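You operate a simulated robot arm through the tools that you are given. There is no shell and no other tool.

You run a simulated two-armed robot. Do the job below in one go: nothing can be reset, and whatever is moved stays where it is left.

Task
Lay the blue pad in the small black bag, stand the short steel nut on it, zip the bag shut.
Fine: the pad that lies next to the bag.
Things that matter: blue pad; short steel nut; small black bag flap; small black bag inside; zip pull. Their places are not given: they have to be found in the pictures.

The check looks at the end state, three seconds after you hand in, the way a careful person would. Anything else that was tipped, shoved, dropped, spilled or broken makes it a failure.

Robot
Two 7-joint arms with fingered hands on one trunk that stands fixed in place. Base frame: the origin is at the foot of the trunk, x ahead of it, y to its left, z up. Readings come in mm, degrees, newtons and seconds.
The left shoulder is at [200, 135, 970], the right one opposite. Each reaches about 885 mm from its shoulder. Payload 4 kg a hand.
The TCP of each hand is the grasp point between the finger pads, 25 mm short of the fingertips. In the tool frame z runs along the fingers and y along their closing line. The gripper opens to 88 mm; its body begins 29 mm behind the TCP. The gripper is a hand of 4 fingers: y runs from the thumb to the fingers, the wrist lies at [-13, -106, -174] in the tool frame, and closing takes about 1.5 s.
Orientation is that of the tool frame in the base frame, as [roll, pitch, yaw] about the fixed x, y, z axes, in that order (R = Rz(yaw) Ry(pitch) Rx(roll)). With the fingers straight down and the wrist toward the robot, the tool's x, y and z point along [0, 1, 0], [1, 0, 0] and [0, 0, -1] of the base frame.

Tools
- The arms move only by the tool send_rows. It takes "left_targets", "right_targets" or both (then of equal length, played together; a hand with none holds still); each is a list of rows, each a list of 6 numbers: the shift along the base's x, y, z in cm, then the turn, a rotation vector about the base's x, y, z in degrees. In form: [[tx, ty, tz, wx, wy, wz], ...]. A call has 1 to 20 rows; each row is the pose to reach, as a shift and turn from the pose commanded when the call began. "left_fingers" and "right_fingers" are, for a hand that has rows, the finger opening in cm, from 0 to 8.8, set as the call begins (left out, the last holds). Rows are played at 5 a second. More than 50 mm and 8.6 degrees between two rows, or a gripper value outside its range, and nothing of the call is played. Where a pose cannot be reached the arm comes as near as it can. A force on the tool above 40 N (or 10 N above the force at the start of the call, whichever is more), or a blocked arm, ends the call early, and 0.2 s more pass. The fingers move at their own pace (about 153 mm/s each) and stop on an object; they squeeze with about 28 N. The grip force told is the motor's: it shows also when the fingers shut on nothing. Time passes only in rows, and 0.2 s behind the last, so rows that repeat a pose let the fingers close. The reply holds the time, the measured pose of the TCP, the force on the tool along the base axes, the opening and the grip force, in the units named above and with some noise, with the torque about the TCP (base axes, N m) and any sound that the robot's microphone picked up.
- Cameras (640 x 400 px; columns grow to the right, rows downward): "scene" is now at [142, -16.7, 1576.1]; the picture's right is [-0.17, -0.99, 0.00], its down [-0.67, 0.11, -0.73] and it looks along [0.72, -0.12, -0.68] (base axes); focal length 324 px, centre (320, 200). "left" rides on the left gripper at [-64, -83, -98] in its tool frame; the picture's right is [-0.62, -0.37, 0.69], its down [0.71, -0.63, 0.30] and it looks along [0.32, 0.68, 0.65] (tool axes); focal length 265 px, centre (320, 200). "right" rides on the right gripper at [64, -83, -98] in its tool frame; the picture's right is [-0.62, 0.37, -0.69], its down [-0.71, -0.63, 0.30] and it looks along [-0.32, 0.68, 0.65] (tool axes); focal length 265 px, centre (320, 200).
- get_image(camera): a new picture of that camera. No time passes.
- slide_trunk(by): slides the trunk up (or, below 0, down) by that many mm; the arms and the scene camera ride with it, the base frame stays. It gives what a move gives, with no picture.
- move_fingers(index, middle, ring, thumb_bend, thumb_turn, hand): sets how far each is bent, from 0 (flat) to 1 (curled in); at 0.3 the hand is open as for a grip, at 0.7 the pads meet at the TCP. One left out holds its place. A second passes; each finger stops where it meets its share of the squeeze, and holds until it gets a number again. A gripper value or a shape takes the hand back. It gives what a move gives, with no picture; readings hold the bend of each and the force on the fingers (four entries, about 0 where the hand has none), thumb and palm. thumb_turn goes from beside the hand (0) to across from the fingers (1), as for a grip.
- hand_shape(shape, hand): the hand has 4 fingers and takes this shape, open, in about a second: jaw (thumb against the fingers, like two jaws); tri (thumb and two fingers); tip (a fingertip pinch); poke (one finger out to press); point (the index stretched); flat (the hand flat); cup (the hand cupped); fist (a fist). The gripper value then closes the fingers along that shape, each until it touches; the sizes above hold for jaw. It gives what a move gives, with no picture.
- head_to(pan, tilt): turns the head with the scene camera to pan (to the left, within 97 degrees either way) and tilt (down, from -29 to 69), counted from straight ahead of the robot. It gives what a move gives.
- point_at(camera, pixels): there is no depth. For up to 12 entries [column, row, z] of the newest picture of that camera ("zoom" is the newest enlarged one), the place [x, y] in the base frame at which the ray of that pixel passes the height z, good to about 2 mm. No time passes.
- close_up(camera, box): a new picture of the part [left, top, right, bottom] of that camera's present view, enlarged. No time passes.
- job_done(): hands the job in; it is judged then, once.

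Leave the grippers open and the arms clear of the work at the hand-in unless told otherwise.

The tools are called by a JSON object that holds its "name" and its "arguments". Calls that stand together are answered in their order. send_rows: Moves the arms, as the interface text tells. Its arguments: {"type":"object","properties":{"left_targets":{"type":"array","items":{"type":"array","items":{"type":"number"}}},"left_fingers":{"type":"number"},"right_targets":{"type":"array","items":{"type":"array","items":{"type":"number"}}},"right_fingers":{"type":"number"}},"required":[]} The other tools are called the same way: slide_trunk (by) moves the trunk up or down; hand_shape (shape, hand) gives the hand a shape; move_fingers (index, middle, ring, thumb_bend, thumb_turn, hand) moves the fingers one by one; head_to (pan, tilt) turns the head that bears the scene camera; get_image (camera) takes a picture; point_at (camera, pixels) gives the place at which the rays of pixels pass given heights; close_up (camera, box) takes an enlarged picture of a part of a camera's view; job_done () hands the job in.

At the start:

```text
time: 0.0
left_eef_pos: [601.7, 210.3, 1200.1]
left_tcp_rot: [-180.0, 0.0, 90.0]
left_ft_force: [0.1, 0.7, 0.9]
left_torque: [0.01, -0.02, -0.04]
left_finger_gap: 87.5
left_grip_force: 0.1
left_shape: jaw
left_bend: [0.3, 0.3, 0.3, 0.3, 0.98]
left_finger forces: [0.0, 0.1, 0.0, 0.0, 0.0, 0.0]
right_eef_pos: [508.9, -342.9, 1173.8]
right_tcp_rot: [-179.9, 0.1, 90.1]
right_ft_force: [0.3, -0.5, -0.5]
right_torque: [-0.02, 0.04, 0.0]
right_finger_gap: 87.7
right_grip_force: 0.1
right_shape: jaw
right_bend: [0.3, 0.3, 0.3, 0.3, 0.98]
right_finger forces: [0.1, 0.0, 0.0, 0.0, 0.0, 0.0]
trunk travel left (down, up): [-575.0, 195.0]
head pan, tilt (commanded): [-9.6, 42.8]
```

scene: 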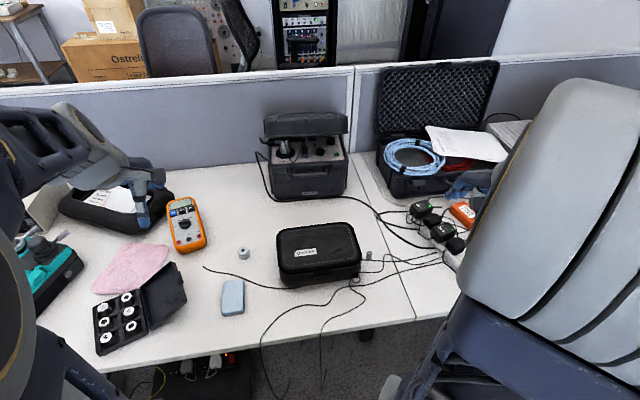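
right: 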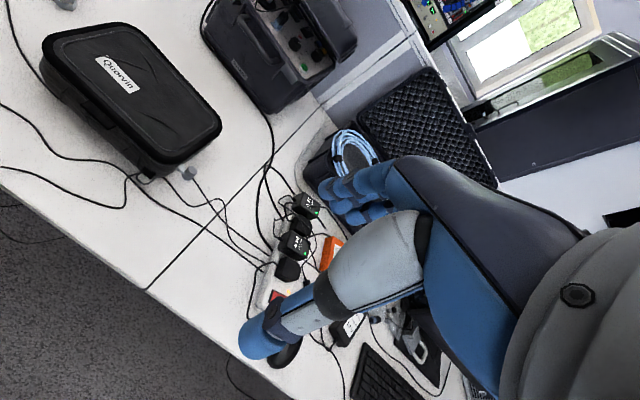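
left: 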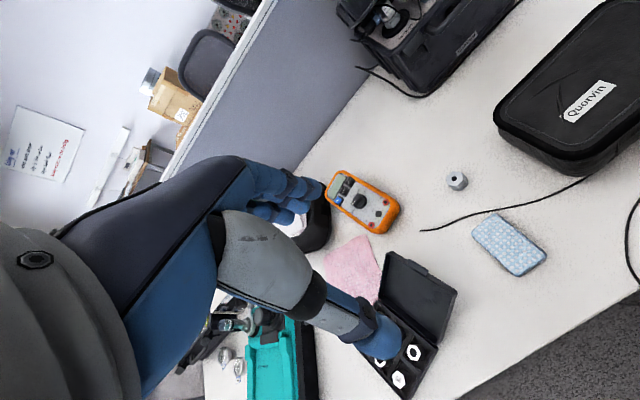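

I see the black bag "Quorvin" around (318,255) in the scene view, the blue pad at (232,298), and a small steel nut at (243,253). Another small thing is at (368,256). I'll take enlarged views to look closer.

{"name": "close_up", "arguments": {"camera": "scene", "box": [200, 200, 420, 338]}}

{"name": "close_up", "arguments": {"camera": "right", "box": [0, 0, 260, 220]}}

{"name": "close_up", "arguments": {"camera": "left", "box": [400, 0, 640, 300]}}

```text
2.90 times, centred on (310, 269) of scene
```

zoom: 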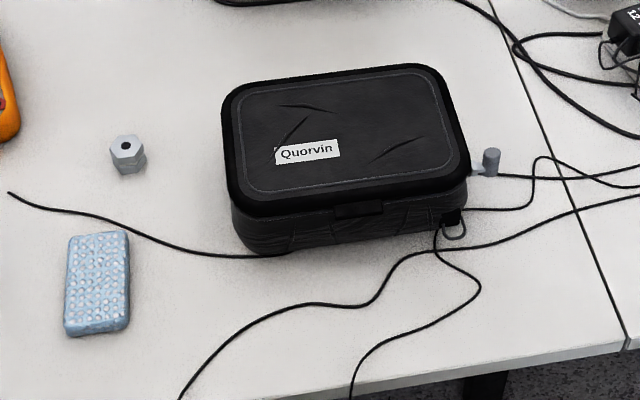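

```text
1.82 times, centred on (130, 110) of right
```

zoom: 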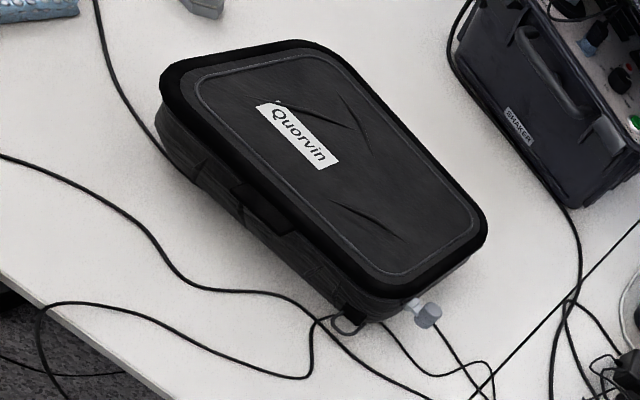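

```text
1.33 times, centred on (520, 150) of left
```

zoom: 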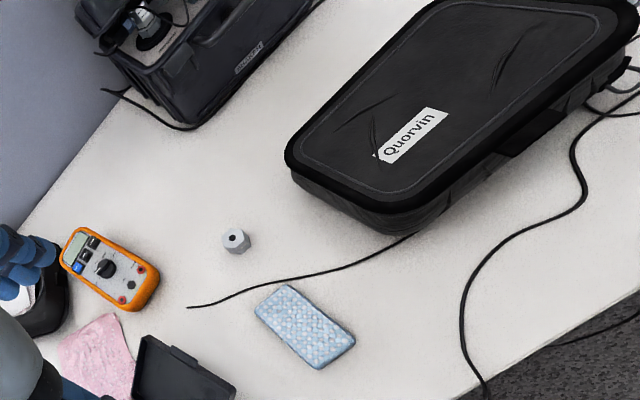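

The bag's lid is down, with a tab at its front (scene zoom 365,210). A grey pull is at its right end (490,160), and there is a ring at the front right corner. Next I'll look at the nuts in the tray at the left and at the bag's right end.

{"name": "close_up", "arguments": {"camera": "scene", "box": [80, 230, 260, 360]}}

{"name": "close_up", "arguments": {"camera": "scene", "box": [330, 225, 410, 300]}}

{"name": "close_up", "arguments": {"camera": "scene", "box": [220, 235, 270, 270]}}

{"name": "close_up", "arguments": {"camera": "right", "box": [110, 130, 240, 210]}}

```text
3.08 times, centred on (170, 295) of scene
```

zoom: 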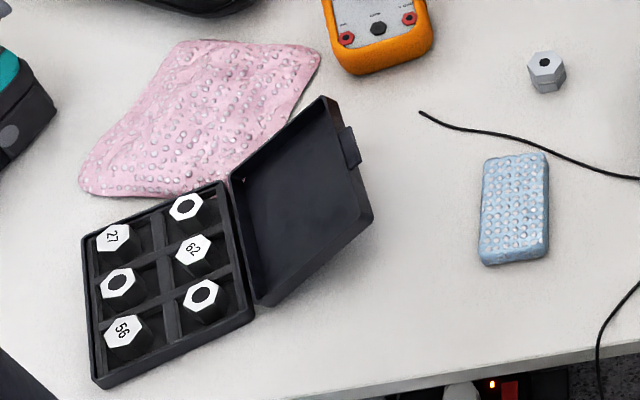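

```text
5.33 times, centred on (370, 262) of scene
```

zoom: 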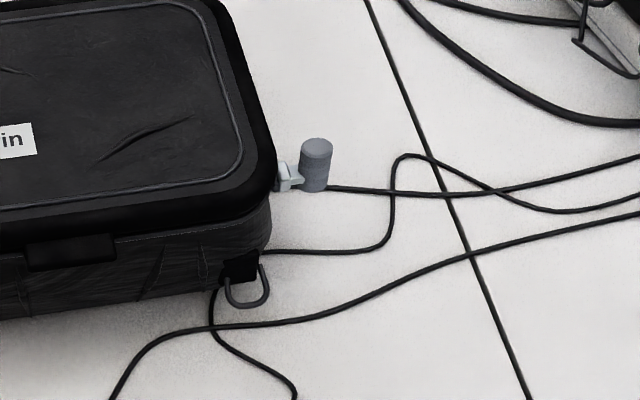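

```text
11.43 times, centred on (245, 252) of scene
```

zoom: 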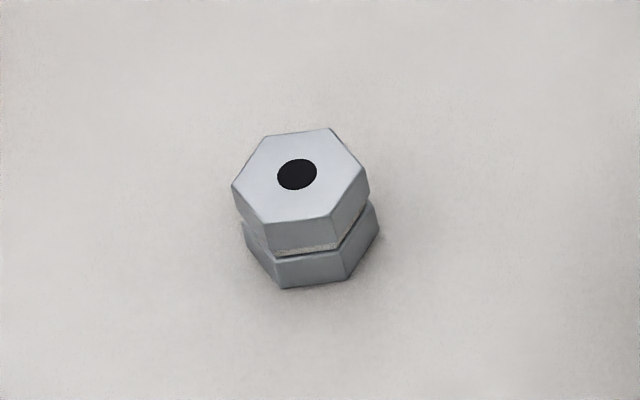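

```text
4.92 times, centred on (175, 170) of right
```

zoom: 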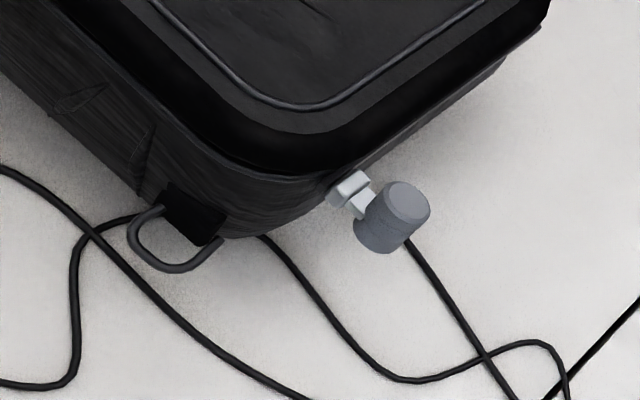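

The nut is a grooved hex block standing upright. The zip slider is on the bag's right side with an upright cylinder as its pull. To get the table height I'll triangulate the nut base, the pad corners and the bag corners from several cameras.

{"name": "get_image", "arguments": {"camera": "scene"}}

{"name": "get_image", "arguments": {"camera": "left"}}

{"name": "point_at", "arguments": {"camera": "scene", "pixels": [[244, 259, 700], [244, 259, 750], [244, 259, 800], [244, 259, 850], [243, 280, 750], [243, 280, 800]]}}

{"name": "point_at", "arguments": {"camera": "left", "pixels": [[457, 189, 700], [457, 189, 750], [457, 189, 800], [457, 189, 850]]}}

```text
taken
```

scene: 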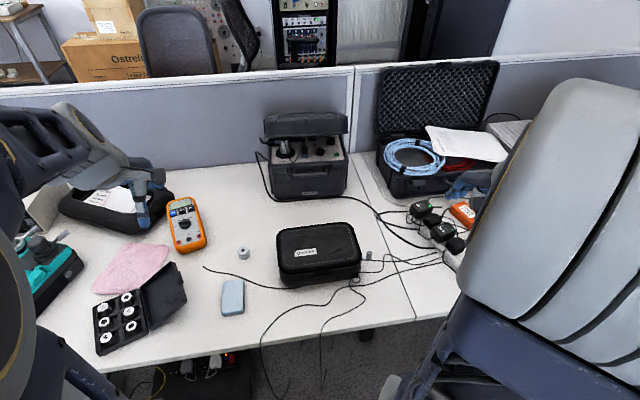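

```text
taken
```

left: 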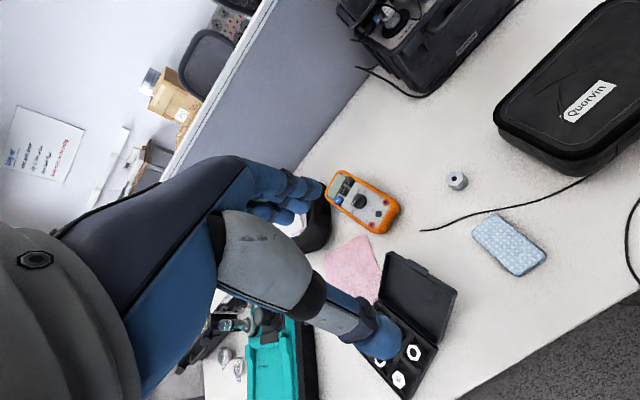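

```text
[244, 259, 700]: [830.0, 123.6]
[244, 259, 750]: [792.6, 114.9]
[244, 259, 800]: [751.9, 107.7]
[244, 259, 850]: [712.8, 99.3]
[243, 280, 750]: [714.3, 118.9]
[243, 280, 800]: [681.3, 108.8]
```

```text
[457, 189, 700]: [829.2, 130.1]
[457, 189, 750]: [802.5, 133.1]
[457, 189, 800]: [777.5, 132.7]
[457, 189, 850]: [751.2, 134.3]
```

Both rays meet near z≈700. I'll refine this with zoomed pixel reads, starting with the nut in the left view and then in the scene view.

{"name": "close_up", "arguments": {"camera": "left", "box": [430, 160, 550, 280]}}

```text
3.33 times, centred on (490, 220) of left
```

zoom: 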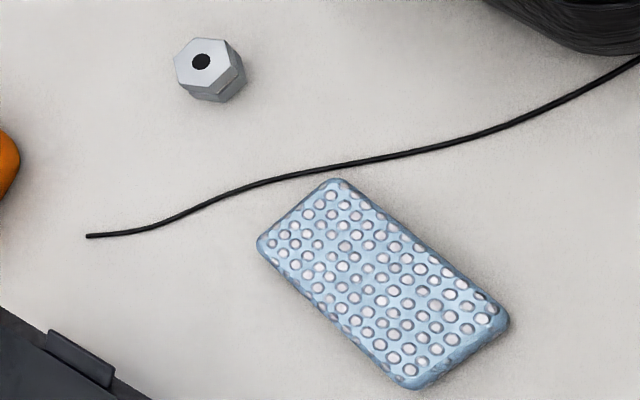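

The cable end lies on the table at zoom (88,236) in the left view and also shows in the scene view, so it makes a good common point. I'll read it and the nut's hole here.

{"name": "point_at", "arguments": {"camera": "zoom", "pixels": [[88, 236, 680], [88, 236, 700], [88, 236, 720], [88, 236, 740], [201, 62, 700], [201, 62, 720], [201, 62, 740], [201, 62, 760]]}}

{"name": "close_up", "arguments": {"camera": "scene", "box": [190, 235, 270, 325]}}

```text
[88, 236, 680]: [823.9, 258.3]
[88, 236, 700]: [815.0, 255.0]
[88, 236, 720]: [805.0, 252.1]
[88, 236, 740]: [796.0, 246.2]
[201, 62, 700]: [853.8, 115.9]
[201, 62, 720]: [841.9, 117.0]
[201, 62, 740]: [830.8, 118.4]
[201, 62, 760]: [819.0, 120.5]
```

```text
4.44 times, centred on (230, 280) of scene
```

zoom: 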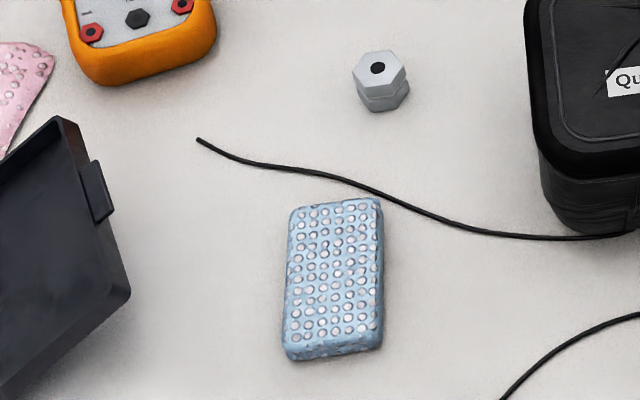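

Now the same points in the scene zoom: cable end at (197,140), nut hole at (377,68), nut base front at (383,111), and the pad corners.

{"name": "point_at", "arguments": {"camera": "zoom", "pixels": [[197, 140, 680], [197, 140, 700], [197, 140, 720], [197, 140, 740], [377, 68, 700], [377, 68, 720], [377, 68, 740], [377, 68, 760], [290, 210, 710], [380, 199, 710], [380, 336, 710], [287, 347, 710]]}}

```text
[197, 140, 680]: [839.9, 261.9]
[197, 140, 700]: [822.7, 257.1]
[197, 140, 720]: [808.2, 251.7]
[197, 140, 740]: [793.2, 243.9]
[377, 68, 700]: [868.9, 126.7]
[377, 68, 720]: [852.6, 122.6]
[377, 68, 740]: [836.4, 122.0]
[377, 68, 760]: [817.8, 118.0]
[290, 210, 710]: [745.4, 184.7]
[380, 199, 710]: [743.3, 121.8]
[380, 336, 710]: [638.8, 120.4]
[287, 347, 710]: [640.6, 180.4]
```

From the crossings, the table top is at about z 725 and the nut top at about 755. Next is the bag: I'll triangulate the label corners and lid corners between the scene and the right camera.

{"name": "close_up", "arguments": {"camera": "scene", "box": [265, 210, 385, 300]}}

```text
4.44 times, centred on (325, 255) of scene
```

zoom: 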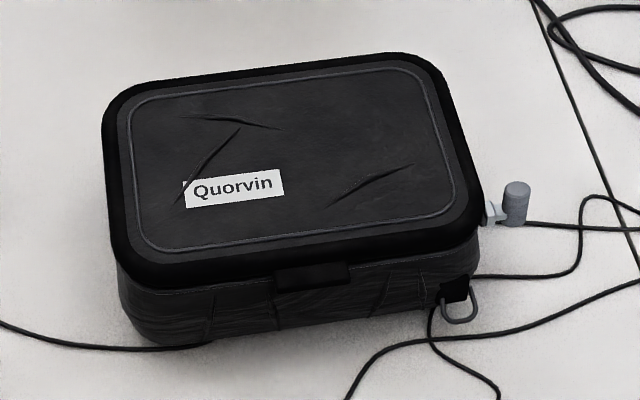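

Reading the label corners (184,182) and (284,203), the pull top (517,187), the tab and the ring in this scene zoom.

{"name": "point_at", "arguments": {"camera": "zoom", "pixels": [[184, 182, 780], [184, 182, 800], [184, 182, 820], [284, 203, 780], [284, 203, 800], [284, 203, 820], [517, 187, 740], [517, 187, 760], [517, 187, 780], [517, 187, 800], [140, 335, 725], [470, 295, 725]]}}

{"name": "close_up", "arguments": {"camera": "right", "box": [30, 10, 230, 200]}}

```text
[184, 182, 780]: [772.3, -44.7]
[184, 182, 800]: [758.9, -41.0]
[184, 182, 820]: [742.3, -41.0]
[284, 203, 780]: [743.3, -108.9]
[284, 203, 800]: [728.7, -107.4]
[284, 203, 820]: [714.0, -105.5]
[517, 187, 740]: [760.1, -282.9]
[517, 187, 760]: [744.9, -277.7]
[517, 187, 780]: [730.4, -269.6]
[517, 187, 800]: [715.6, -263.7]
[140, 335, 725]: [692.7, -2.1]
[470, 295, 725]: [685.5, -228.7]
```

```text
2.11 times, centred on (130, 105) of right
```

zoom: 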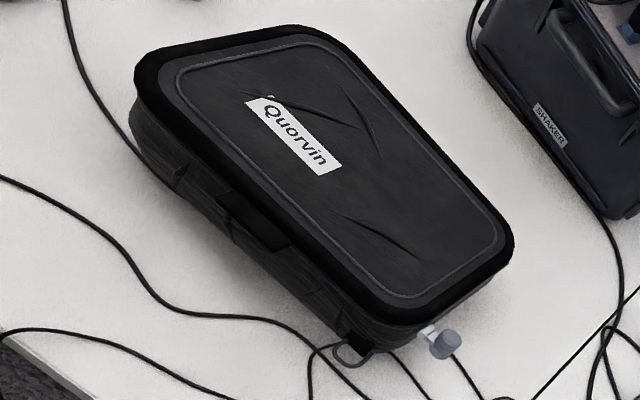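

Matching points in the right zoom: label TL (272,96), label BR (320,176), pull top (455,338).

{"name": "point_at", "arguments": {"camera": "zoom", "pixels": [[272, 96, 780], [272, 96, 800], [272, 96, 820], [320, 176, 780], [320, 176, 800], [320, 176, 820], [453, 336, 740], [453, 336, 760], [453, 336, 780], [453, 336, 800]]}}

```text
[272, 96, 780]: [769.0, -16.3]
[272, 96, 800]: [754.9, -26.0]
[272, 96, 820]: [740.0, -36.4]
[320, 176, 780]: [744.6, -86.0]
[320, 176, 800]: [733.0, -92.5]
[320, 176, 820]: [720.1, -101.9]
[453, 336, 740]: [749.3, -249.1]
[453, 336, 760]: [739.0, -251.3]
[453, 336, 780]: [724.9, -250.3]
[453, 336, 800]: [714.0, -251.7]
```

The lid top comes out at about z 828 and the pull top at about z 825. Now the lid outline corners at z 825 and the tab, from a fresh scene zoom.

{"name": "close_up", "arguments": {"camera": "scene", "box": [265, 210, 385, 300]}}

{"name": "point_at", "arguments": {"camera": "zoom", "pixels": [[102, 130, 820], [120, 85, 820], [400, 52, 820], [440, 80, 820], [484, 215, 820], [468, 245, 820], [135, 285, 810], [112, 235, 810], [315, 268, 815], [460, 320, 760], [517, 187, 825], [515, 225, 800]]}}

```text
4.44 times, centred on (325, 255) of scene
```

zoom: 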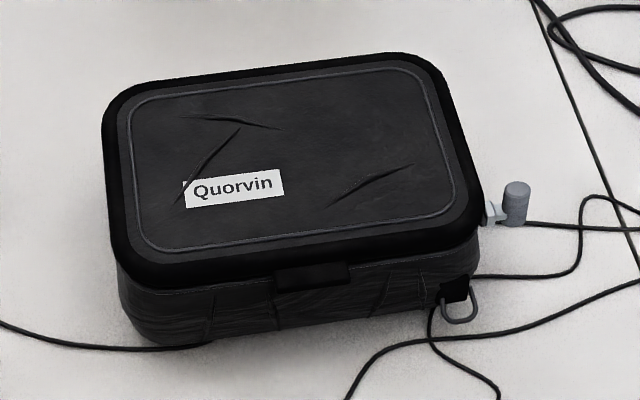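

```text
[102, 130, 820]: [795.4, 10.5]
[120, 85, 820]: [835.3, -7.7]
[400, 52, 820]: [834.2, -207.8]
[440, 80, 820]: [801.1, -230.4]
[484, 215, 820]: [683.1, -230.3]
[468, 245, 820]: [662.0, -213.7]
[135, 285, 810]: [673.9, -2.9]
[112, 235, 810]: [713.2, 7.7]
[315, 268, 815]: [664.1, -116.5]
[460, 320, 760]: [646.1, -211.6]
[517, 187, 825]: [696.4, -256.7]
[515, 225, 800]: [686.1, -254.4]
```

The bag spans about x 660–845 and y −230–10, up to z 828. Its front tab is near (660,−116,815) and the pull near (697,−256,815). I'll bring the right hand in front of the bag, still well clear, so its camera can view the tab and zip up close.

{"name": "send_rows", "arguments": {"right_targets": [[-0.6, 2.4, -3.1, 0, 0, 0], [-1.2, 4.8, -6.2, 0, 0, 0], [-1.8, 7.2, -9.3, 0, 0, 0], [-2.4, 9.6, -12.4, 0, 0, 0], [-3.0, 12.0, -15.5, 0, 0, 0], [-3.6, 14.4, -18.6, 0, 0, 0], [-4.2, 16.8, -21.7, 0, 0, 0], [-4.8, 19.2, -24.8, 0, 0, 0], [-5.4, 21.6, -27.9, 0, 0, 0], [-6.0, 24.0, -30.0, 0, 0, 0]]}}

{"name": "get_image", "arguments": {"camera": "right"}}

{"name": "get_image", "arguments": {"camera": "scene"}}

```text
time: 2.2
left_eef_pos: [600.1, 211.2, 1201.1]
left_tcp_rot: [-179.9, 0.1, 90.0]
left_ft_force: [-0.2, 1.4, 0.6]
left_torque: [-0.06, -0.01, -0.01]
left_finger_gap: 87.7
left_grip_force: 0.1
left_shape: jaw
left_bend: [0.3, 0.3, 0.3, 0.3, 0.98]
left_finger forces: [0.1, 0.0, 0.1, 0.1, 0.0, 0.0]
right_eef_pos: [545.8, -94.4, 830.1]
right_tcp_rot: [179.8, 0.0, 89.8]
right_ft_force: [-0.4, 1.7, 0.4]
right_torque: [-0.12, -0.06, -0.04]
right_finger_gap: 87.9
right_grip_force: 0.1
right_shape: jaw
right_bend: [0.3, 0.3, 0.3, 0.3, 0.98]
right_finger forces: [0.0, 0.0, 0.1, 0.0, 0.1, 0.0]
right hand out of reach, approached as far as the arm can: row 4, 5, 6, 7, 8, 9, 10
trunk travel left (down, up): [-575.0, 195.0]
head pan, tilt (commanded): [-9.6, 42.8]
```

```text
taken
```

right: 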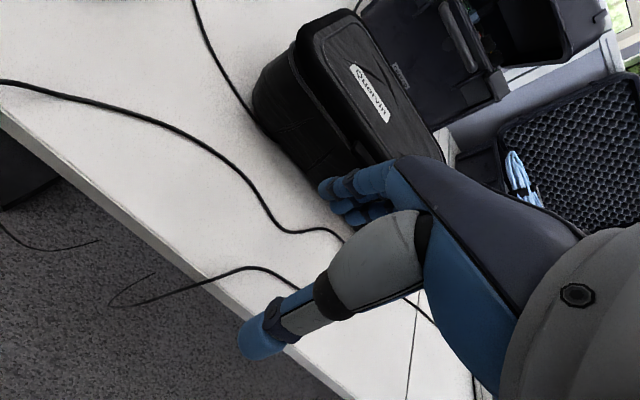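

```text
taken
```

scene: 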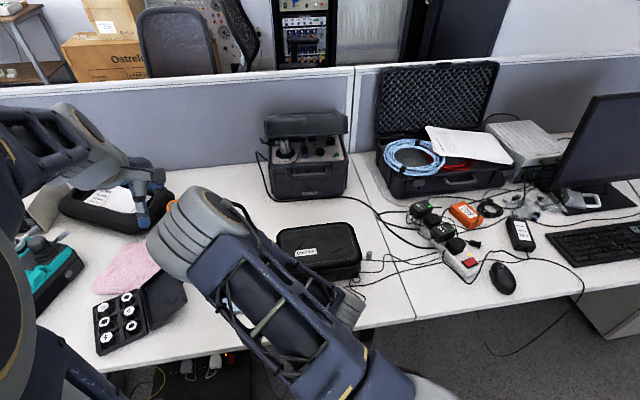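

The pose was too close to the trunk, so the arm folded and its elbow swung inward over the table. I'll back out along the same path, then raise the trunk so the arms reach down more comfortably.

{"name": "send_rows", "arguments": {"right_targets": [[0.6, -2.4, 3.0, 0, 0, 0], [1.2, -4.8, 6.0, 0, 0, 0], [1.8, -7.2, 9.0, 0, 0, 0], [2.4, -9.6, 12.0, 0, 0, 0], [3.0, -12.0, 15.0, 0, 0, 0], [3.6, -14.4, 18.0, 0, 0, 0], [4.2, -16.8, 21.0, 0, 0, 0], [4.8, -19.2, 24.0, 0, 0, 0], [5.4, -21.6, 27.0, 0, 0, 0], [6.0, -24.0, 30.0, 0, 0, 0]]}}

{"name": "get_image", "arguments": {"camera": "scene"}}

```text
time: 4.4
left_eef_pos: [600.8, 210.6, 1199.8]
left_tcp_rot: [-180.0, -0.1, 90.0]
left_ft_force: [0.4, 0.2, 0.0]
left_torque: [-0.04, 0.0, 0.0]
left_finger_gap: 87.6
left_grip_force: 0.1
left_shape: jaw
left_bend: [0.3, 0.3, 0.3, 0.3, 0.98]
left_finger forces: [0.1, 0.0, 0.0, 0.1, 0.1, 0.0]
right_eef_pos: [609.7, -330.1, 1134.1]
right_tcp_rot: [180.0, 0.0, 90.0]
right_ft_force: [0.0, 0.0, 0.1]
right_torque: [-0.03, -0.01, 0.01]
right_finger_gap: 87.7
right_grip_force: 0.0
right_shape: jaw
right_bend: [0.3, 0.3, 0.3, 0.3, 0.98]
right_finger forces: [0.0, 0.0, 0.0, 0.0, 0.0, 0.0]
right hand out of reach, approached as far as the arm can: row 1, 2, 3
trunk travel left (down, up): [-575.0, 195.0]
head pan, tilt (commanded): [-9.6, 42.8]
```

```text
taken
```

scene: 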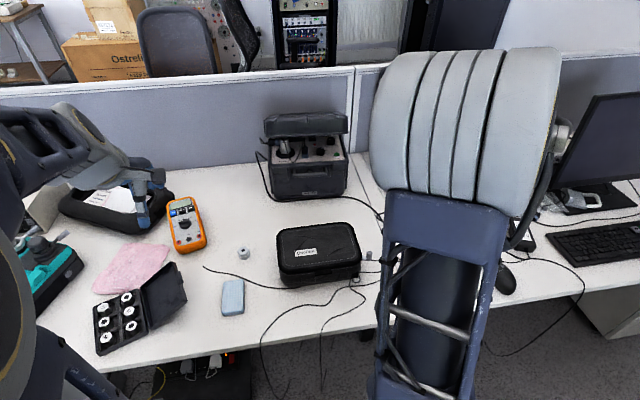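

That's clear again, with the right TCP at (610,−330,1134). Now I'll raise the trunk 190 mm so the arms can reach down.

{"name": "slide_trunk", "arguments": {"by": 190}}

{"name": "get_image", "arguments": {"camera": "scene"}}

{"name": "get_image", "arguments": {"camera": "right"}}

```text
time: 6.5
left_eef_pos: [601.1, 210.4, 1390.2]
left_tcp_rot: [-180.0, 0.0, 90.0]
left_ft_force: [0.0, 0.1, 0.2]
left_torque: [0.0, 0.0, 0.0]
left_finger_gap: 87.5
left_grip_force: 0.1
left_shape: jaw
left_bend: [0.3, 0.3, 0.3, 0.3, 0.98]
left_finger forces: [0.0, 0.0, 0.0, 0.1, 0.0, 0.1]
right_eef_pos: [610.3, -330.7, 1322.5]
right_tcp_rot: [-179.9, 0.0, 90.1]
right_ft_force: [0.5, -0.5, 0.2]
right_torque: [0.01, -0.01, -0.01]
right_finger_gap: 87.8
right_grip_force: 0.1
right_shape: jaw
right_bend: [0.3, 0.3, 0.3, 0.3, 0.98]
right_finger forces: [0.0, 0.1, 0.0, 0.1, 0.1, 0.0]
trunk travel left (down, up): [-765.0, 5.0]
head pan, tilt (commanded): [-9.6, 42.8]
```

```text
taken
```

scene: 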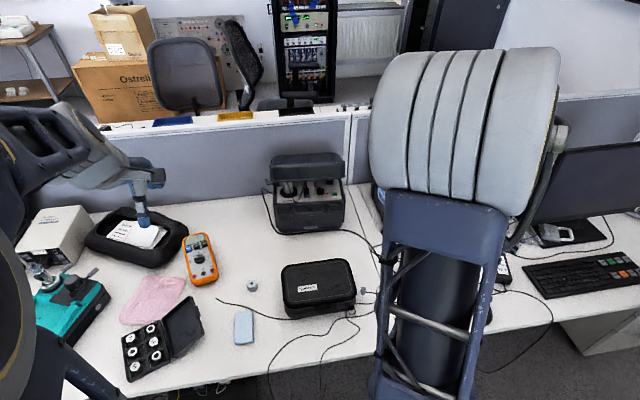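

```text
taken
```

right: 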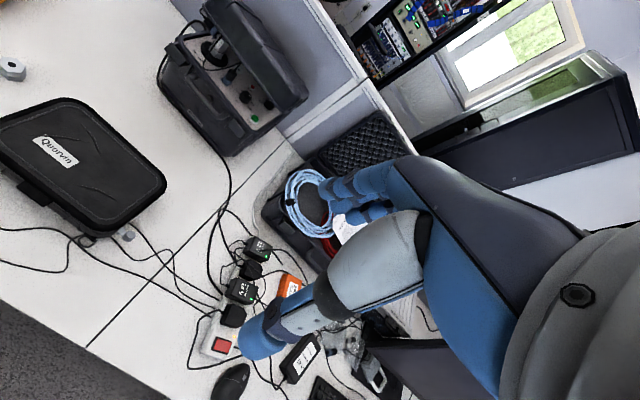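

The view is fine, but the right elbow hides the area to the right of the bag. Let me zoom in on the bag front from here, then pick an inspection pose for the right hand at a reachable distance.

{"name": "close_up", "arguments": {"camera": "scene", "box": [270, 245, 390, 330]}}

{"name": "close_up", "arguments": {"camera": "right", "box": [0, 90, 170, 250]}}

```text
4.71 times, centred on (330, 288) of scene
```

zoom: 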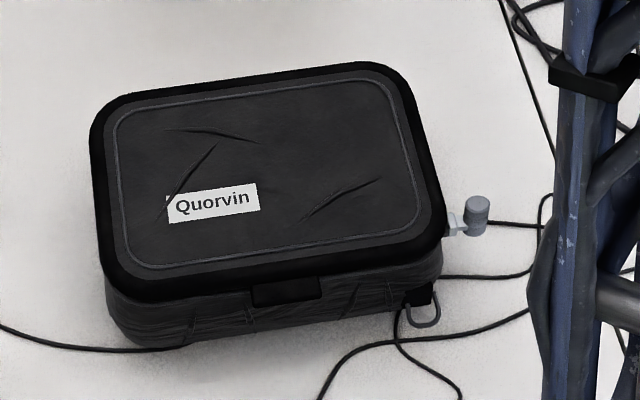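

```text
2.50 times, centred on (85, 170) of right
```

zoom: 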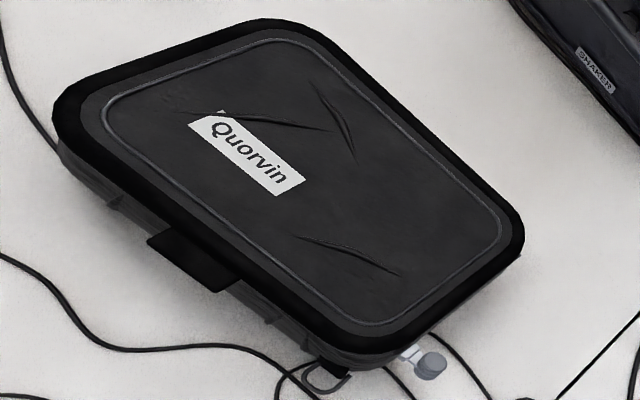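

The tab sticks out from the lid's front edge (right zoom 148–240, 232–292). My plan is to hook it with the right thumb under it and the fingers above, then swing the lid up toward vertical. First I'll check where the table's front edge is and bring the right hand in, higher up.

{"name": "point_at", "arguments": {"camera": "scene", "pixels": [[300, 365, 725], [200, 380, 725], [244, 327, 740], [252, 285, 755], [357, 288, 820], [318, 308, 815]]}}

{"name": "send_rows", "arguments": {"right_targets": [[-0.1, 2.1, -4.0, 0, 0, 0], [-0.2, 4.2, -8.0, 0, 0, 0], [-0.4, 6.4, -12.0, 0, 0, 0], [-0.5, 8.5, -16.0, 0, 0, 0], [-0.6, 10.6, -20.0, 0, 0, 0], [-0.8, 12.8, -24.0, 0, 0, 0], [-0.9, 14.9, -28.0, 0, 0, 0], [-1.0, 17.0, -32.0, 0, 0, 0]]}}

{"name": "get_image", "arguments": {"camera": "right"}}

{"name": "get_image", "arguments": {"camera": "scene"}}

```text
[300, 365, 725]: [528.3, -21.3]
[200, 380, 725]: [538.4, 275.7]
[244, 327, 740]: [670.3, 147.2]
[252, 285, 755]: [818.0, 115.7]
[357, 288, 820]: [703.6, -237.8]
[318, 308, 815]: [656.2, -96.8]
```

```text
time: 8.3
left_eef_pos: [601.4, 209.7, 1392.6]
left_tcp_rot: [-179.9, 0.0, 89.9]
left_ft_force: [0.5, -0.3, -0.6]
left_torque: [0.0, 0.0, -0.02]
left_finger_gap: 87.5
left_grip_force: 0.2
left_shape: jaw
left_bend: [0.3, 0.3, 0.3, 0.3, 0.98]
left_finger forces: [0.1, 0.0, 0.1, 0.1, 0.0, 0.0]
right_eef_pos: [600.3, -162.4, 1004.2]
right_tcp_rot: [179.9, 0.1, 90.0]
right_ft_force: [-0.6, -0.2, -0.8]
right_torque: [-0.02, -0.01, -0.01]
right_finger_gap: 87.8
right_grip_force: 0.1
right_shape: jaw
right_bend: [0.3, 0.3, 0.3, 0.3, 0.98]
right_finger forces: [0.1, 0.1, 0.0, 0.0, 0.0, 0.0]
trunk travel left (down, up): [-765.0, 5.0]
head pan, tilt (commanded): [-9.6, 42.8]
```

```text
taken
```

right: 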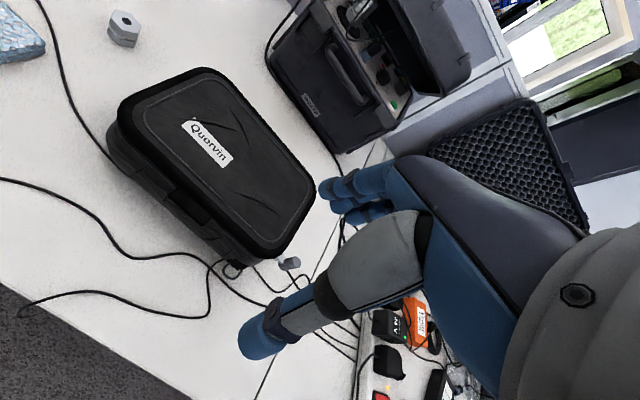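

```text
taken
```

scene: 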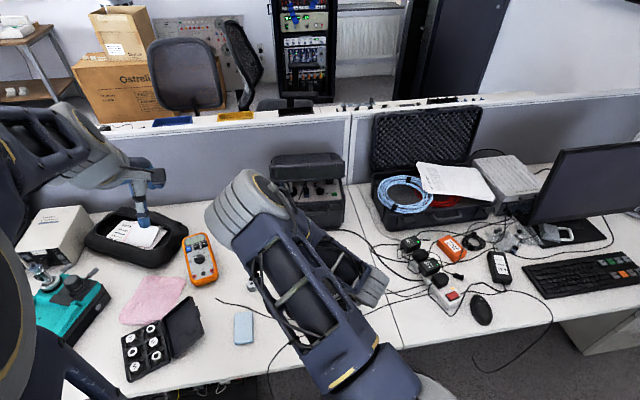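

The elbow is high, at about z 1430, so it is clear. The right camera now has a good look at the bag front, so I'll zoom in on the tab, the ring and the zip pull.

{"name": "close_up", "arguments": {"camera": "right", "box": [100, 140, 320, 290]}}

{"name": "close_up", "arguments": {"camera": "right", "box": [210, 200, 330, 290]}}

```text
2.67 times, centred on (210, 215) of right
```

zoom: 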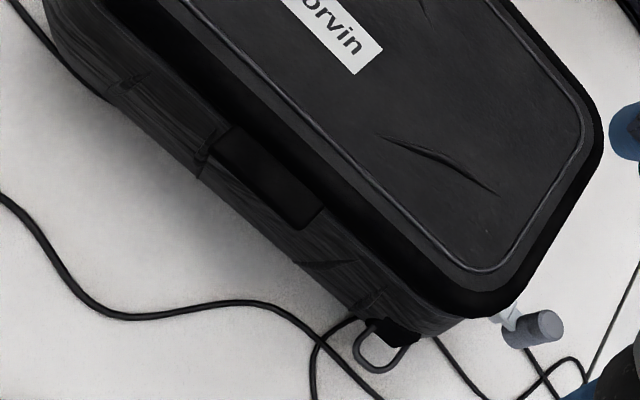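

```text
4.44 times, centred on (270, 245) of right
```

zoom: 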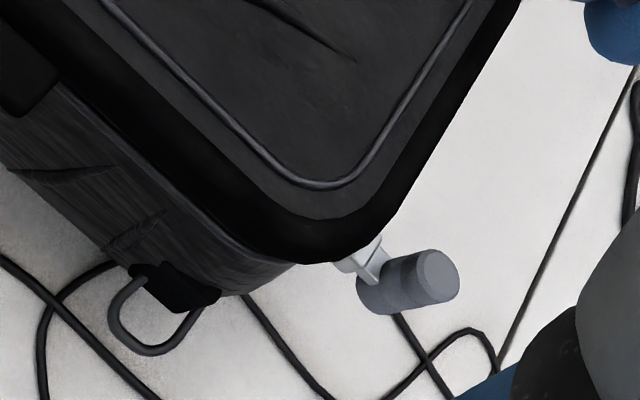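

Reading the tab corners in the right camera to triangulate its height.

{"name": "close_up", "arguments": {"camera": "right", "box": [150, 165, 250, 240]}}

{"name": "point_at", "arguments": {"camera": "right", "pixels": [[170, 205, 780], [170, 205, 800], [170, 205, 820]]}}

```text
5.33 times, centred on (200, 202) of right
```

zoom: 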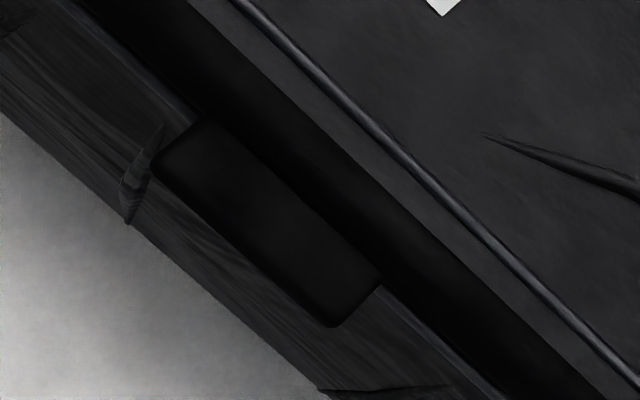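

```text
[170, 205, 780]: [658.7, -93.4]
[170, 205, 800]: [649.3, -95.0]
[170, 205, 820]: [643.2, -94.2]
```

Comparing the tab's outer corners between both cameras: right zoom (155,165) and (330,327), scene px (316.6,310.5) and (330.4,308.8).

{"name": "point_at", "arguments": {"camera": "zoom", "pixels": [[155, 165, 780], [155, 165, 800], [155, 165, 820], [330, 327, 780], [330, 327, 800], [330, 327, 820], [200, 122, 800], [200, 122, 820], [383, 275, 800], [383, 275, 820]]}}

{"name": "point_at", "arguments": {"camera": "scene", "pixels": [[316.6, 310.5, 780], [316.6, 310.5, 800], [316.6, 310.5, 820], [330.4, 308.8, 780], [330.4, 308.8, 800], [330.4, 308.8, 820], [315.6, 305.6, 800], [315.6, 305.6, 820], [329.6, 304.3, 800], [329.6, 304.3, 820]]}}

```text
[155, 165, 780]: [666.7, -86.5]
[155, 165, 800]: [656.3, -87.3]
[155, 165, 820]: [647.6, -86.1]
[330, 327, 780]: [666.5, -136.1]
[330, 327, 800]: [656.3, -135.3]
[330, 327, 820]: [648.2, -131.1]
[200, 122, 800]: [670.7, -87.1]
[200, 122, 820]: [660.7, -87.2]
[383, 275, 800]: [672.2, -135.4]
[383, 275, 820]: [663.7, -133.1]
```

```text
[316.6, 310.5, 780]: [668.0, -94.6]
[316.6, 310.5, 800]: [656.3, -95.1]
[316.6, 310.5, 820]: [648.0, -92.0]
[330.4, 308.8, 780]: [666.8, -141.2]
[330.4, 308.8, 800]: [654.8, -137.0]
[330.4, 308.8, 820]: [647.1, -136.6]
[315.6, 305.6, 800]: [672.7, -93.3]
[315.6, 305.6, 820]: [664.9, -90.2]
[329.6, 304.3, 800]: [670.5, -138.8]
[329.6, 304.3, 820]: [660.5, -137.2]
```

The tab is about 48 mm wide and centred at y≈−113, near x 655 and z 800–820. I'll tilt the right hand 45° (fingers forward-down) in front of the bag and look level at the tab with its camera.

{"name": "send_rows", "arguments": {"right_targets": [[-0.4, 0.8, -2.0, 0, -7.5, 0], [-0.8, 1.6, -4.0, 0, -15, 0], [-1.2, 2.4, -6.0, 0, -22.5, 0], [-1.5, 3.2, -8.0, 0, -30, 0], [-1.8, 4.0, -10.5, 0, -37.5, 0], [-2.0, 4.9, -12.4, 0, -45, 0]]}}

{"name": "get_image", "arguments": {"camera": "right"}}

{"name": "get_image", "arguments": {"camera": "scene"}}

```text
time: 9.9
left_eef_pos: [601.4, 212.4, 1390.8]
left_tcp_rot: [-180.0, 0.1, 90.1]
left_ft_force: [-0.3, -0.1, -0.7]
left_torque: [-0.06, 0.01, -0.02]
left_finger_gap: 87.8
left_grip_force: 0.1
left_shape: jaw
left_bend: [0.3, 0.3, 0.3, 0.3, 0.98]
left_finger forces: [0.0, 0.1, 0.1, 0.0, 0.1, 0.0]
right_eef_pos: [605.5, -131.8, 890.1]
right_tcp_rot: [135.6, -3.9, 106.2]
right_ft_force: [0.3, 0.2, 1.0]
right_torque: [0.01, 0.01, -0.02]
right_finger_gap: 88.0
right_grip_force: 0.0
right_shape: jaw
right_bend: [0.3, 0.3, 0.3, 0.3, 0.98]
right_finger forces: [0.1, 0.0, 0.0, 0.0, 0.0, 0.0]
right hand out of reach, approached as far as the arm can: row 1, 2, 3, 4, 5, 6
trunk travel left (down, up): [-765.0, 5.0]
head pan, tilt (commanded): [-9.6, 42.8]
stopped in row 6 (right hand): the arm was blocked; the commanded pose is now the measured one
```

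```text
taken
```

right: 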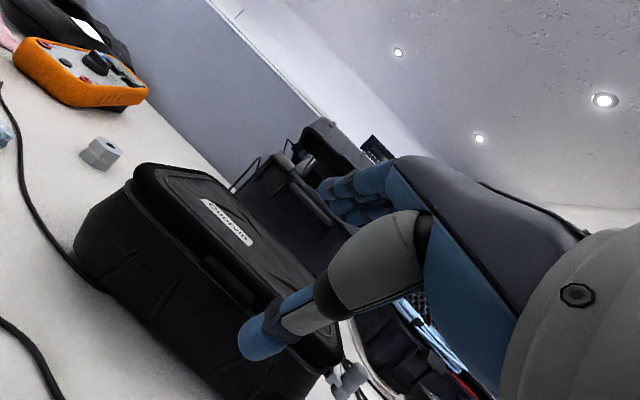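

```text
taken
```

scene: 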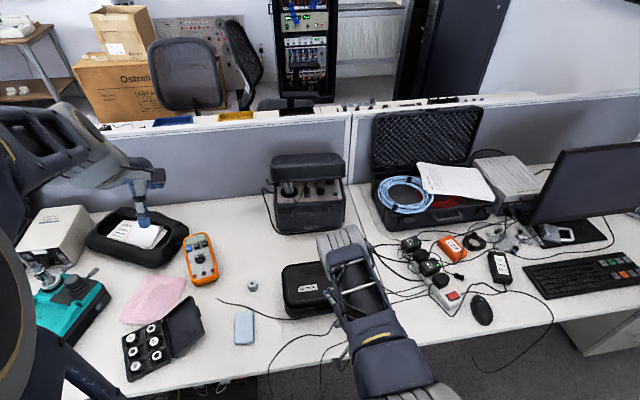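

The arm ran into a limit on the way ("blocked") and stopped at (605,−132,890), tilted about 44°. The forces read near zero, so it is most likely a joint limit. The right view now shows the tab side-on near (225,270), so I'll zoom in.

{"name": "close_up", "arguments": {"camera": "right", "box": [80, 160, 380, 390]}}

{"name": "close_up", "arguments": {"camera": "right", "box": [160, 230, 280, 320]}}

{"name": "close_up", "arguments": {"camera": "scene", "box": [270, 220, 420, 340]}}

```text
1.74 times, centred on (230, 275) of right
```

zoom: 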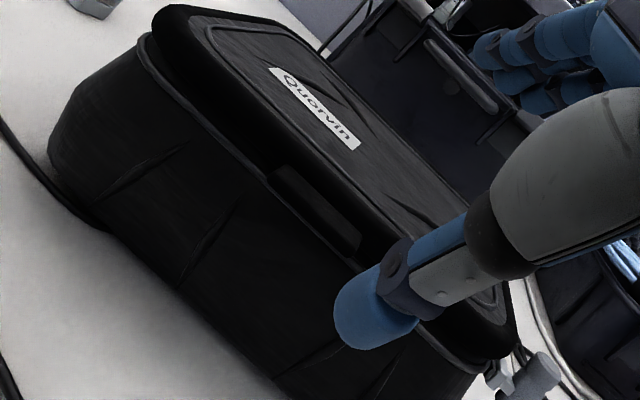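

```text
4.44 times, centred on (220, 275) of right
```

zoom: 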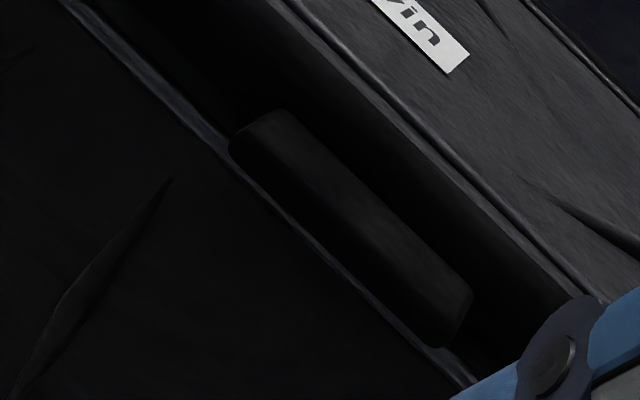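

```text
3.33 times, centred on (345, 280) of scene
```

zoom: 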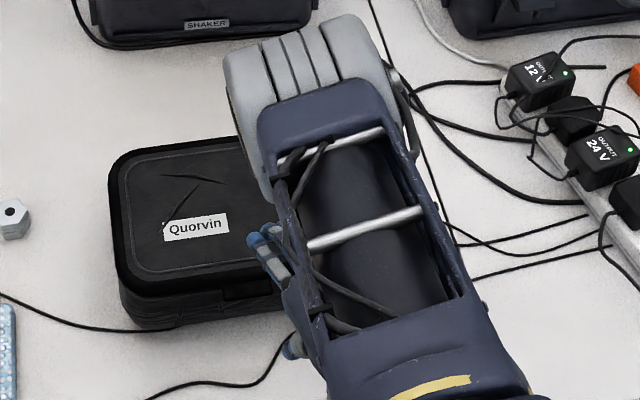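

The tab is a thick block about 15 mm deep, sticking out from the lid's lower edge right above the seam. The seam has a lighter line, the zip tape. This near-level view gives the height, so I'll read the tab's corners.

{"name": "close_up", "arguments": {"camera": "right", "box": [160, 230, 280, 320]}}

{"name": "point_at", "arguments": {"camera": "zoom", "pixels": [[230, 150, 780], [230, 150, 790], [230, 150, 800], [230, 150, 810], [440, 345, 790], [440, 345, 800], [440, 345, 810], [285, 110, 810], [285, 110, 820], [472, 295, 810], [472, 295, 820]]}}

```text
4.44 times, centred on (220, 275) of right
```

zoom: 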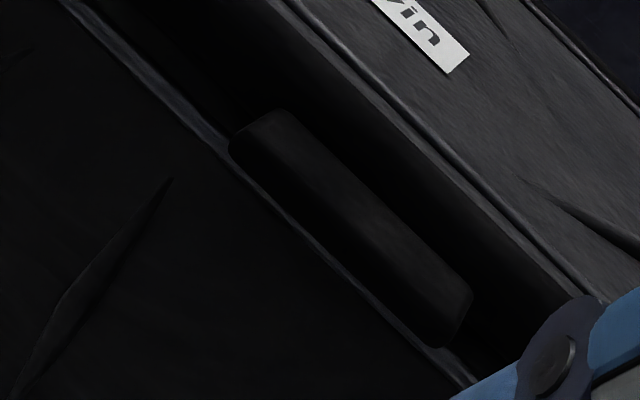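

```text
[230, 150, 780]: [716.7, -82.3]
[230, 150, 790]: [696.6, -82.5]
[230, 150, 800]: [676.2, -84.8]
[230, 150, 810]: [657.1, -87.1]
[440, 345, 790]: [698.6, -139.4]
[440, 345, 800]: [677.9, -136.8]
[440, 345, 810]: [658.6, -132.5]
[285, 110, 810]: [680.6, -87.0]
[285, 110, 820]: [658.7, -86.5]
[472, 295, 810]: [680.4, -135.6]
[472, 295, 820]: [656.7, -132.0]
```

The tab sits at about x 650–664, y −87 to −135, z 812–822. I'll check the lid top height with this level view against the scene view, using the label's corners.

{"name": "point_at", "arguments": {"camera": "right", "pixels": [[247.2, 246.3, 820], [247.2, 246.3, 830], [247.2, 246.3, 840], [247.2, 246.3, 850], [209.9, 199.7, 830], [209.9, 199.7, 840]]}}

{"name": "point_at", "arguments": {"camera": "scene", "pixels": [[317.7, 289.6, 820], [317.7, 289.6, 830], [317.7, 289.6, 840], [317.7, 289.6, 850], [297.9, 287.2, 830], [297.9, 287.2, 840]]}}

```text
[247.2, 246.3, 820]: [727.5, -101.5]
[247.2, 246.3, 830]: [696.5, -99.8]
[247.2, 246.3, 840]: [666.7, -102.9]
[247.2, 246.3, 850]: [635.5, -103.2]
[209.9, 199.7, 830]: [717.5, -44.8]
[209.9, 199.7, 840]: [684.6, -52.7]
```

```text
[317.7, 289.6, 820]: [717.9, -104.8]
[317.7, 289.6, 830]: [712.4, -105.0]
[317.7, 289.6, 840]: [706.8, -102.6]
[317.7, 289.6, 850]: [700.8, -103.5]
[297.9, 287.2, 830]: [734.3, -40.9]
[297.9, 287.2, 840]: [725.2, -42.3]
```

The lid top is at about z 825. I'll bring the right hand a bit forward and straighten its yaw (now 106°, wanted 90°), staying in front of the tab.

{"name": "send_rows", "arguments": {"right_targets": [[0.8, 0.5, -0.8, -1, 0, -4], [1.6, 1.0, -1.6, -2, 0, -8], [2.4, 1.5, -2.4, -3, 0, -12], [3.2, 2.0, -3.2, -3.9, 0, -16]]}}

{"name": "get_image", "arguments": {"camera": "right"}}

{"name": "get_image", "arguments": {"camera": "scene"}}

```text
time: 10.9
left_eef_pos: [601.6, 210.7, 1391.0]
left_tcp_rot: [179.9, 0.1, 90.0]
left_ft_force: [-0.5, 0.5, 0.2]
left_torque: [0.04, -0.01, -0.01]
left_finger_gap: 87.7
left_grip_force: 0.0
left_shape: jaw
left_bend: [0.3, 0.3, 0.3, 0.3, 0.98]
left_finger forces: [0.1, 0.0, 0.0, 0.0, 0.2, 0.1]
right_eef_pos: [637.4, -194.7, 876.5]
right_tcp_rot: [136.5, -3.7, 96.9]
right_ft_force: [-0.5, -0.9, -0.1]
right_torque: [0.0, 0.02, 0.0]
right_finger_gap: 88.1
right_grip_force: 0.1
right_shape: jaw
right_bend: [0.3, 0.3, 0.3, 0.3, 0.98]
right_finger forces: [0.1, 0.0, 0.0, 0.1, 0.0, 0.0]
right hand out of reach, approached as far as the arm can: row 1, 2, 3, 4
trunk travel left (down, up): [-765.0, 5.0]
head pan, tilt (commanded): [-9.6, 42.8]
```

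```text
taken
```

right: 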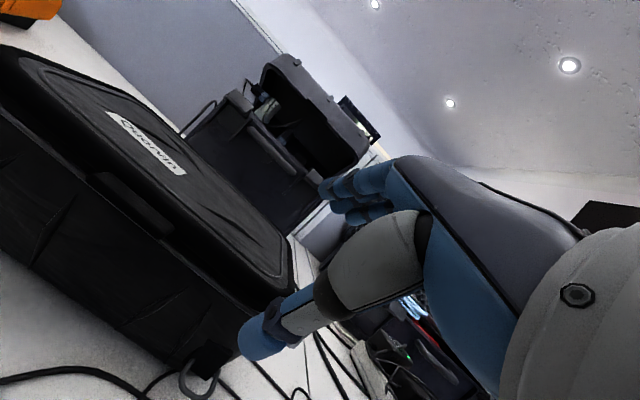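

```text
taken
```

scene: 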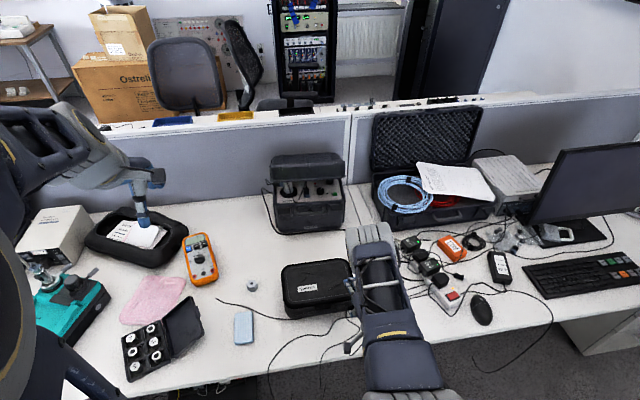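

With a straight-ahead yaw the right arm cannot get to y≈−112; it drifted to y −195. Pointing the hand forward-left (yaw about 135°) puts the wrist further out to the right, which should be reachable. I'll rotate there in front of the bag.

{"name": "send_rows", "arguments": {"right_targets": [[-0.8, 1.2, 0.2, -0.5, -0.6, 7.6], [-1.6, 2.5, 0.2, -1.1, -1.2, 15.2], [-2.4, 3.8, 0.0, -1.6, -1.7, 22.8], [-3.1, 5.1, -0.3, -2.2, -2.3, 30.4], [-3.7, 6.5, -0.6, -2.7, -2.9, 38]]}}

{"name": "get_image", "arguments": {"camera": "right"}}

{"name": "get_image", "arguments": {"camera": "scene"}}

```text
time: 12.1
left_eef_pos: [600.7, 209.4, 1392.6]
left_tcp_rot: [-179.9, 0.1, 89.9]
left_ft_force: [0.0, 0.1, -0.1]
left_torque: [-0.02, -0.01, 0.03]
left_finger_gap: 87.6
left_grip_force: 0.1
left_shape: jaw
left_bend: [0.3, 0.3, 0.3, 0.3, 0.98]
left_finger forces: [0.1, 0.0, 0.0, 0.0, 0.0, 0.0]
right_eef_pos: [610.5, -132.8, 867.0]
right_tcp_rot: [135.2, -0.2, 135.0]
right_ft_force: [0.2, 0.3, 0.0]
right_torque: [0.03, -0.02, -0.01]
right_finger_gap: 87.9
right_grip_force: 0.0
right_shape: jaw
right_bend: [0.3, 0.3, 0.3, 0.3, 0.98]
right_finger forces: [0.1, 0.0, 0.0, 0.0, 0.0, 0.0]
right hand out of reach, approached as far as the arm can: row 5
trunk travel left (down, up): [-765.0, 5.0]
head pan, tilt (commanded): [-9.6, 42.8]
```

```text
taken
```

right: 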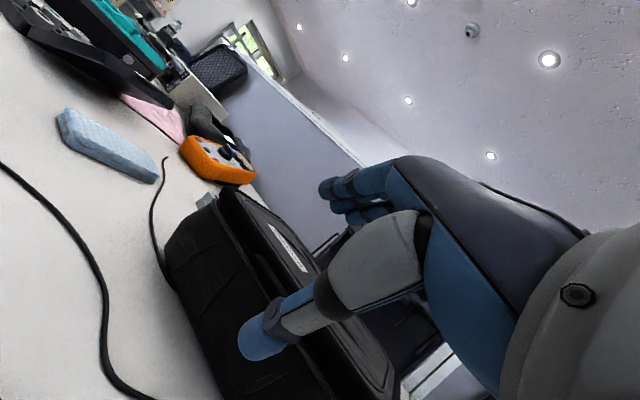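

```text
taken
```

scene: 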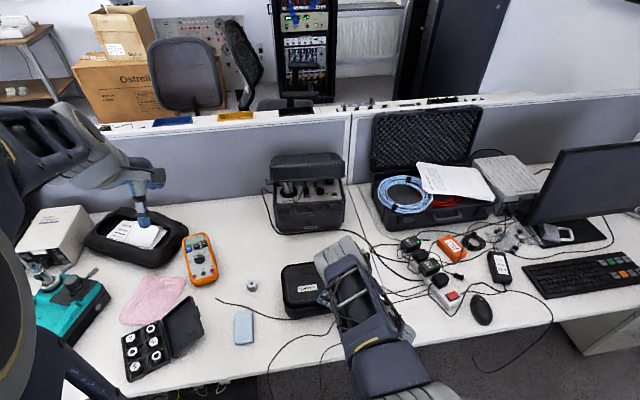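

The orientation is reached: TCP (610,−133,867), yaw 135°, tilt 45°. To watch the hooking I'll turn the left hand so its camera looks at the bag from the upper left. At the same time the right hand drops to just in front of the tab.

{"name": "send_rows", "arguments": {"left_targets": [[-0.1, 0.2, -2.4, 0, 0, -7.5], [-0.2, 0.4, -4.8, 0, 0, -15], [-0.3, 0.6, -7.2, 0, 0, -22.5], [-0.4, 0.8, -9.6, 0, 0, -30], [-0.5, 1.0, -12.0, 0, 0, -37.5], [-0.7, 1.2, -14.4, 0, 0, -45], [-0.8, 1.4, -16.8, 0, 0, -52.5], [-0.9, 1.6, -19.2, 0, 0, -60], [-1.0, 1.8, -21.6, 0, 0, -67.5], [-1.1, 2.0, -24.0, 0, 0, -75]]}}

{"name": "get_image", "arguments": {"camera": "left"}}

```text
time: 14.3
left_eef_pos: [591.6, 229.6, 1150.6]
left_tcp_rot: [180.0, 0.0, 14.7]
left_ft_force: [-0.6, -1.1, -0.8]
left_torque: [0.01, -0.02, 0.01]
left_finger_gap: 87.7
left_grip_force: 0.1
left_shape: jaw
left_bend: [0.3, 0.3, 0.3, 0.3, 0.98]
left_finger forces: [0.0, 0.1, 0.0, 0.1, 0.1, 0.0]
right_eef_pos: [610.2, -132.7, 866.7]
right_tcp_rot: [135.2, -0.3, 135.0]
right_ft_force: [0.2, 0.3, 0.1]
right_torque: [0.0, 0.02, 0.0]
right_finger_gap: 88.1
right_grip_force: 0.0
right_shape: jaw
right_bend: [0.3, 0.3, 0.3, 0.3, 0.98]
right_finger forces: [0.0, 0.1, 0.0, 0.1, 0.0, 0.0]
trunk travel left (down, up): [-765.0, 5.0]
head pan, tilt (commanded): [-9.6, 42.8]
```

```text
taken
```

left: 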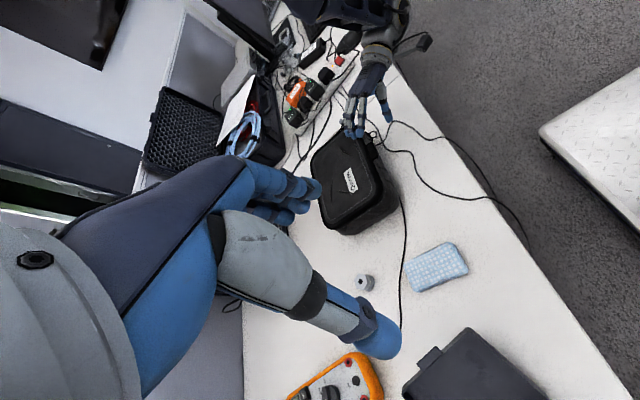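

The left camera sees the bag (355,185) and the right hand (365,110). I'll zoom in there.

{"name": "close_up", "arguments": {"camera": "left", "box": [290, 50, 450, 250]}}

```text
2.00 times, centred on (370, 150) of left
```

zoom: 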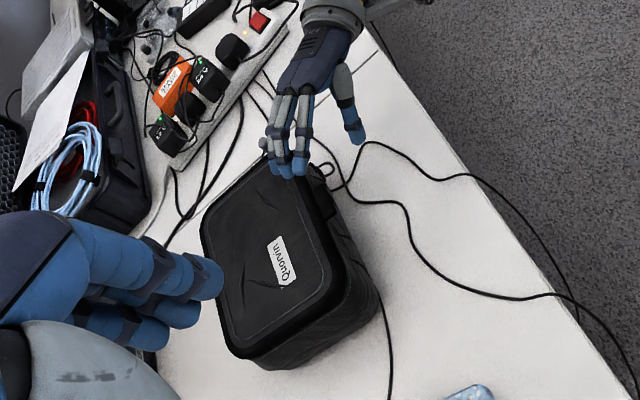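

The fingers are above the lid's front right, and the thumb is out front at zoom (357,138). I'll check the thumb tip against my estimate.

{"name": "point_at", "arguments": {"camera": "zoom", "pixels": [[357, 138, 800], [357, 138, 815], [357, 138, 830], [300, 165, 850], [300, 165, 870], [300, 165, 890]]}}

```text
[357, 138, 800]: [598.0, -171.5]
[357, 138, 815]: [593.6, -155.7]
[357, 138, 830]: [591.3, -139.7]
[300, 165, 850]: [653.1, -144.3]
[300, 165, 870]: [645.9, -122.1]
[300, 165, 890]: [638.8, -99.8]
```

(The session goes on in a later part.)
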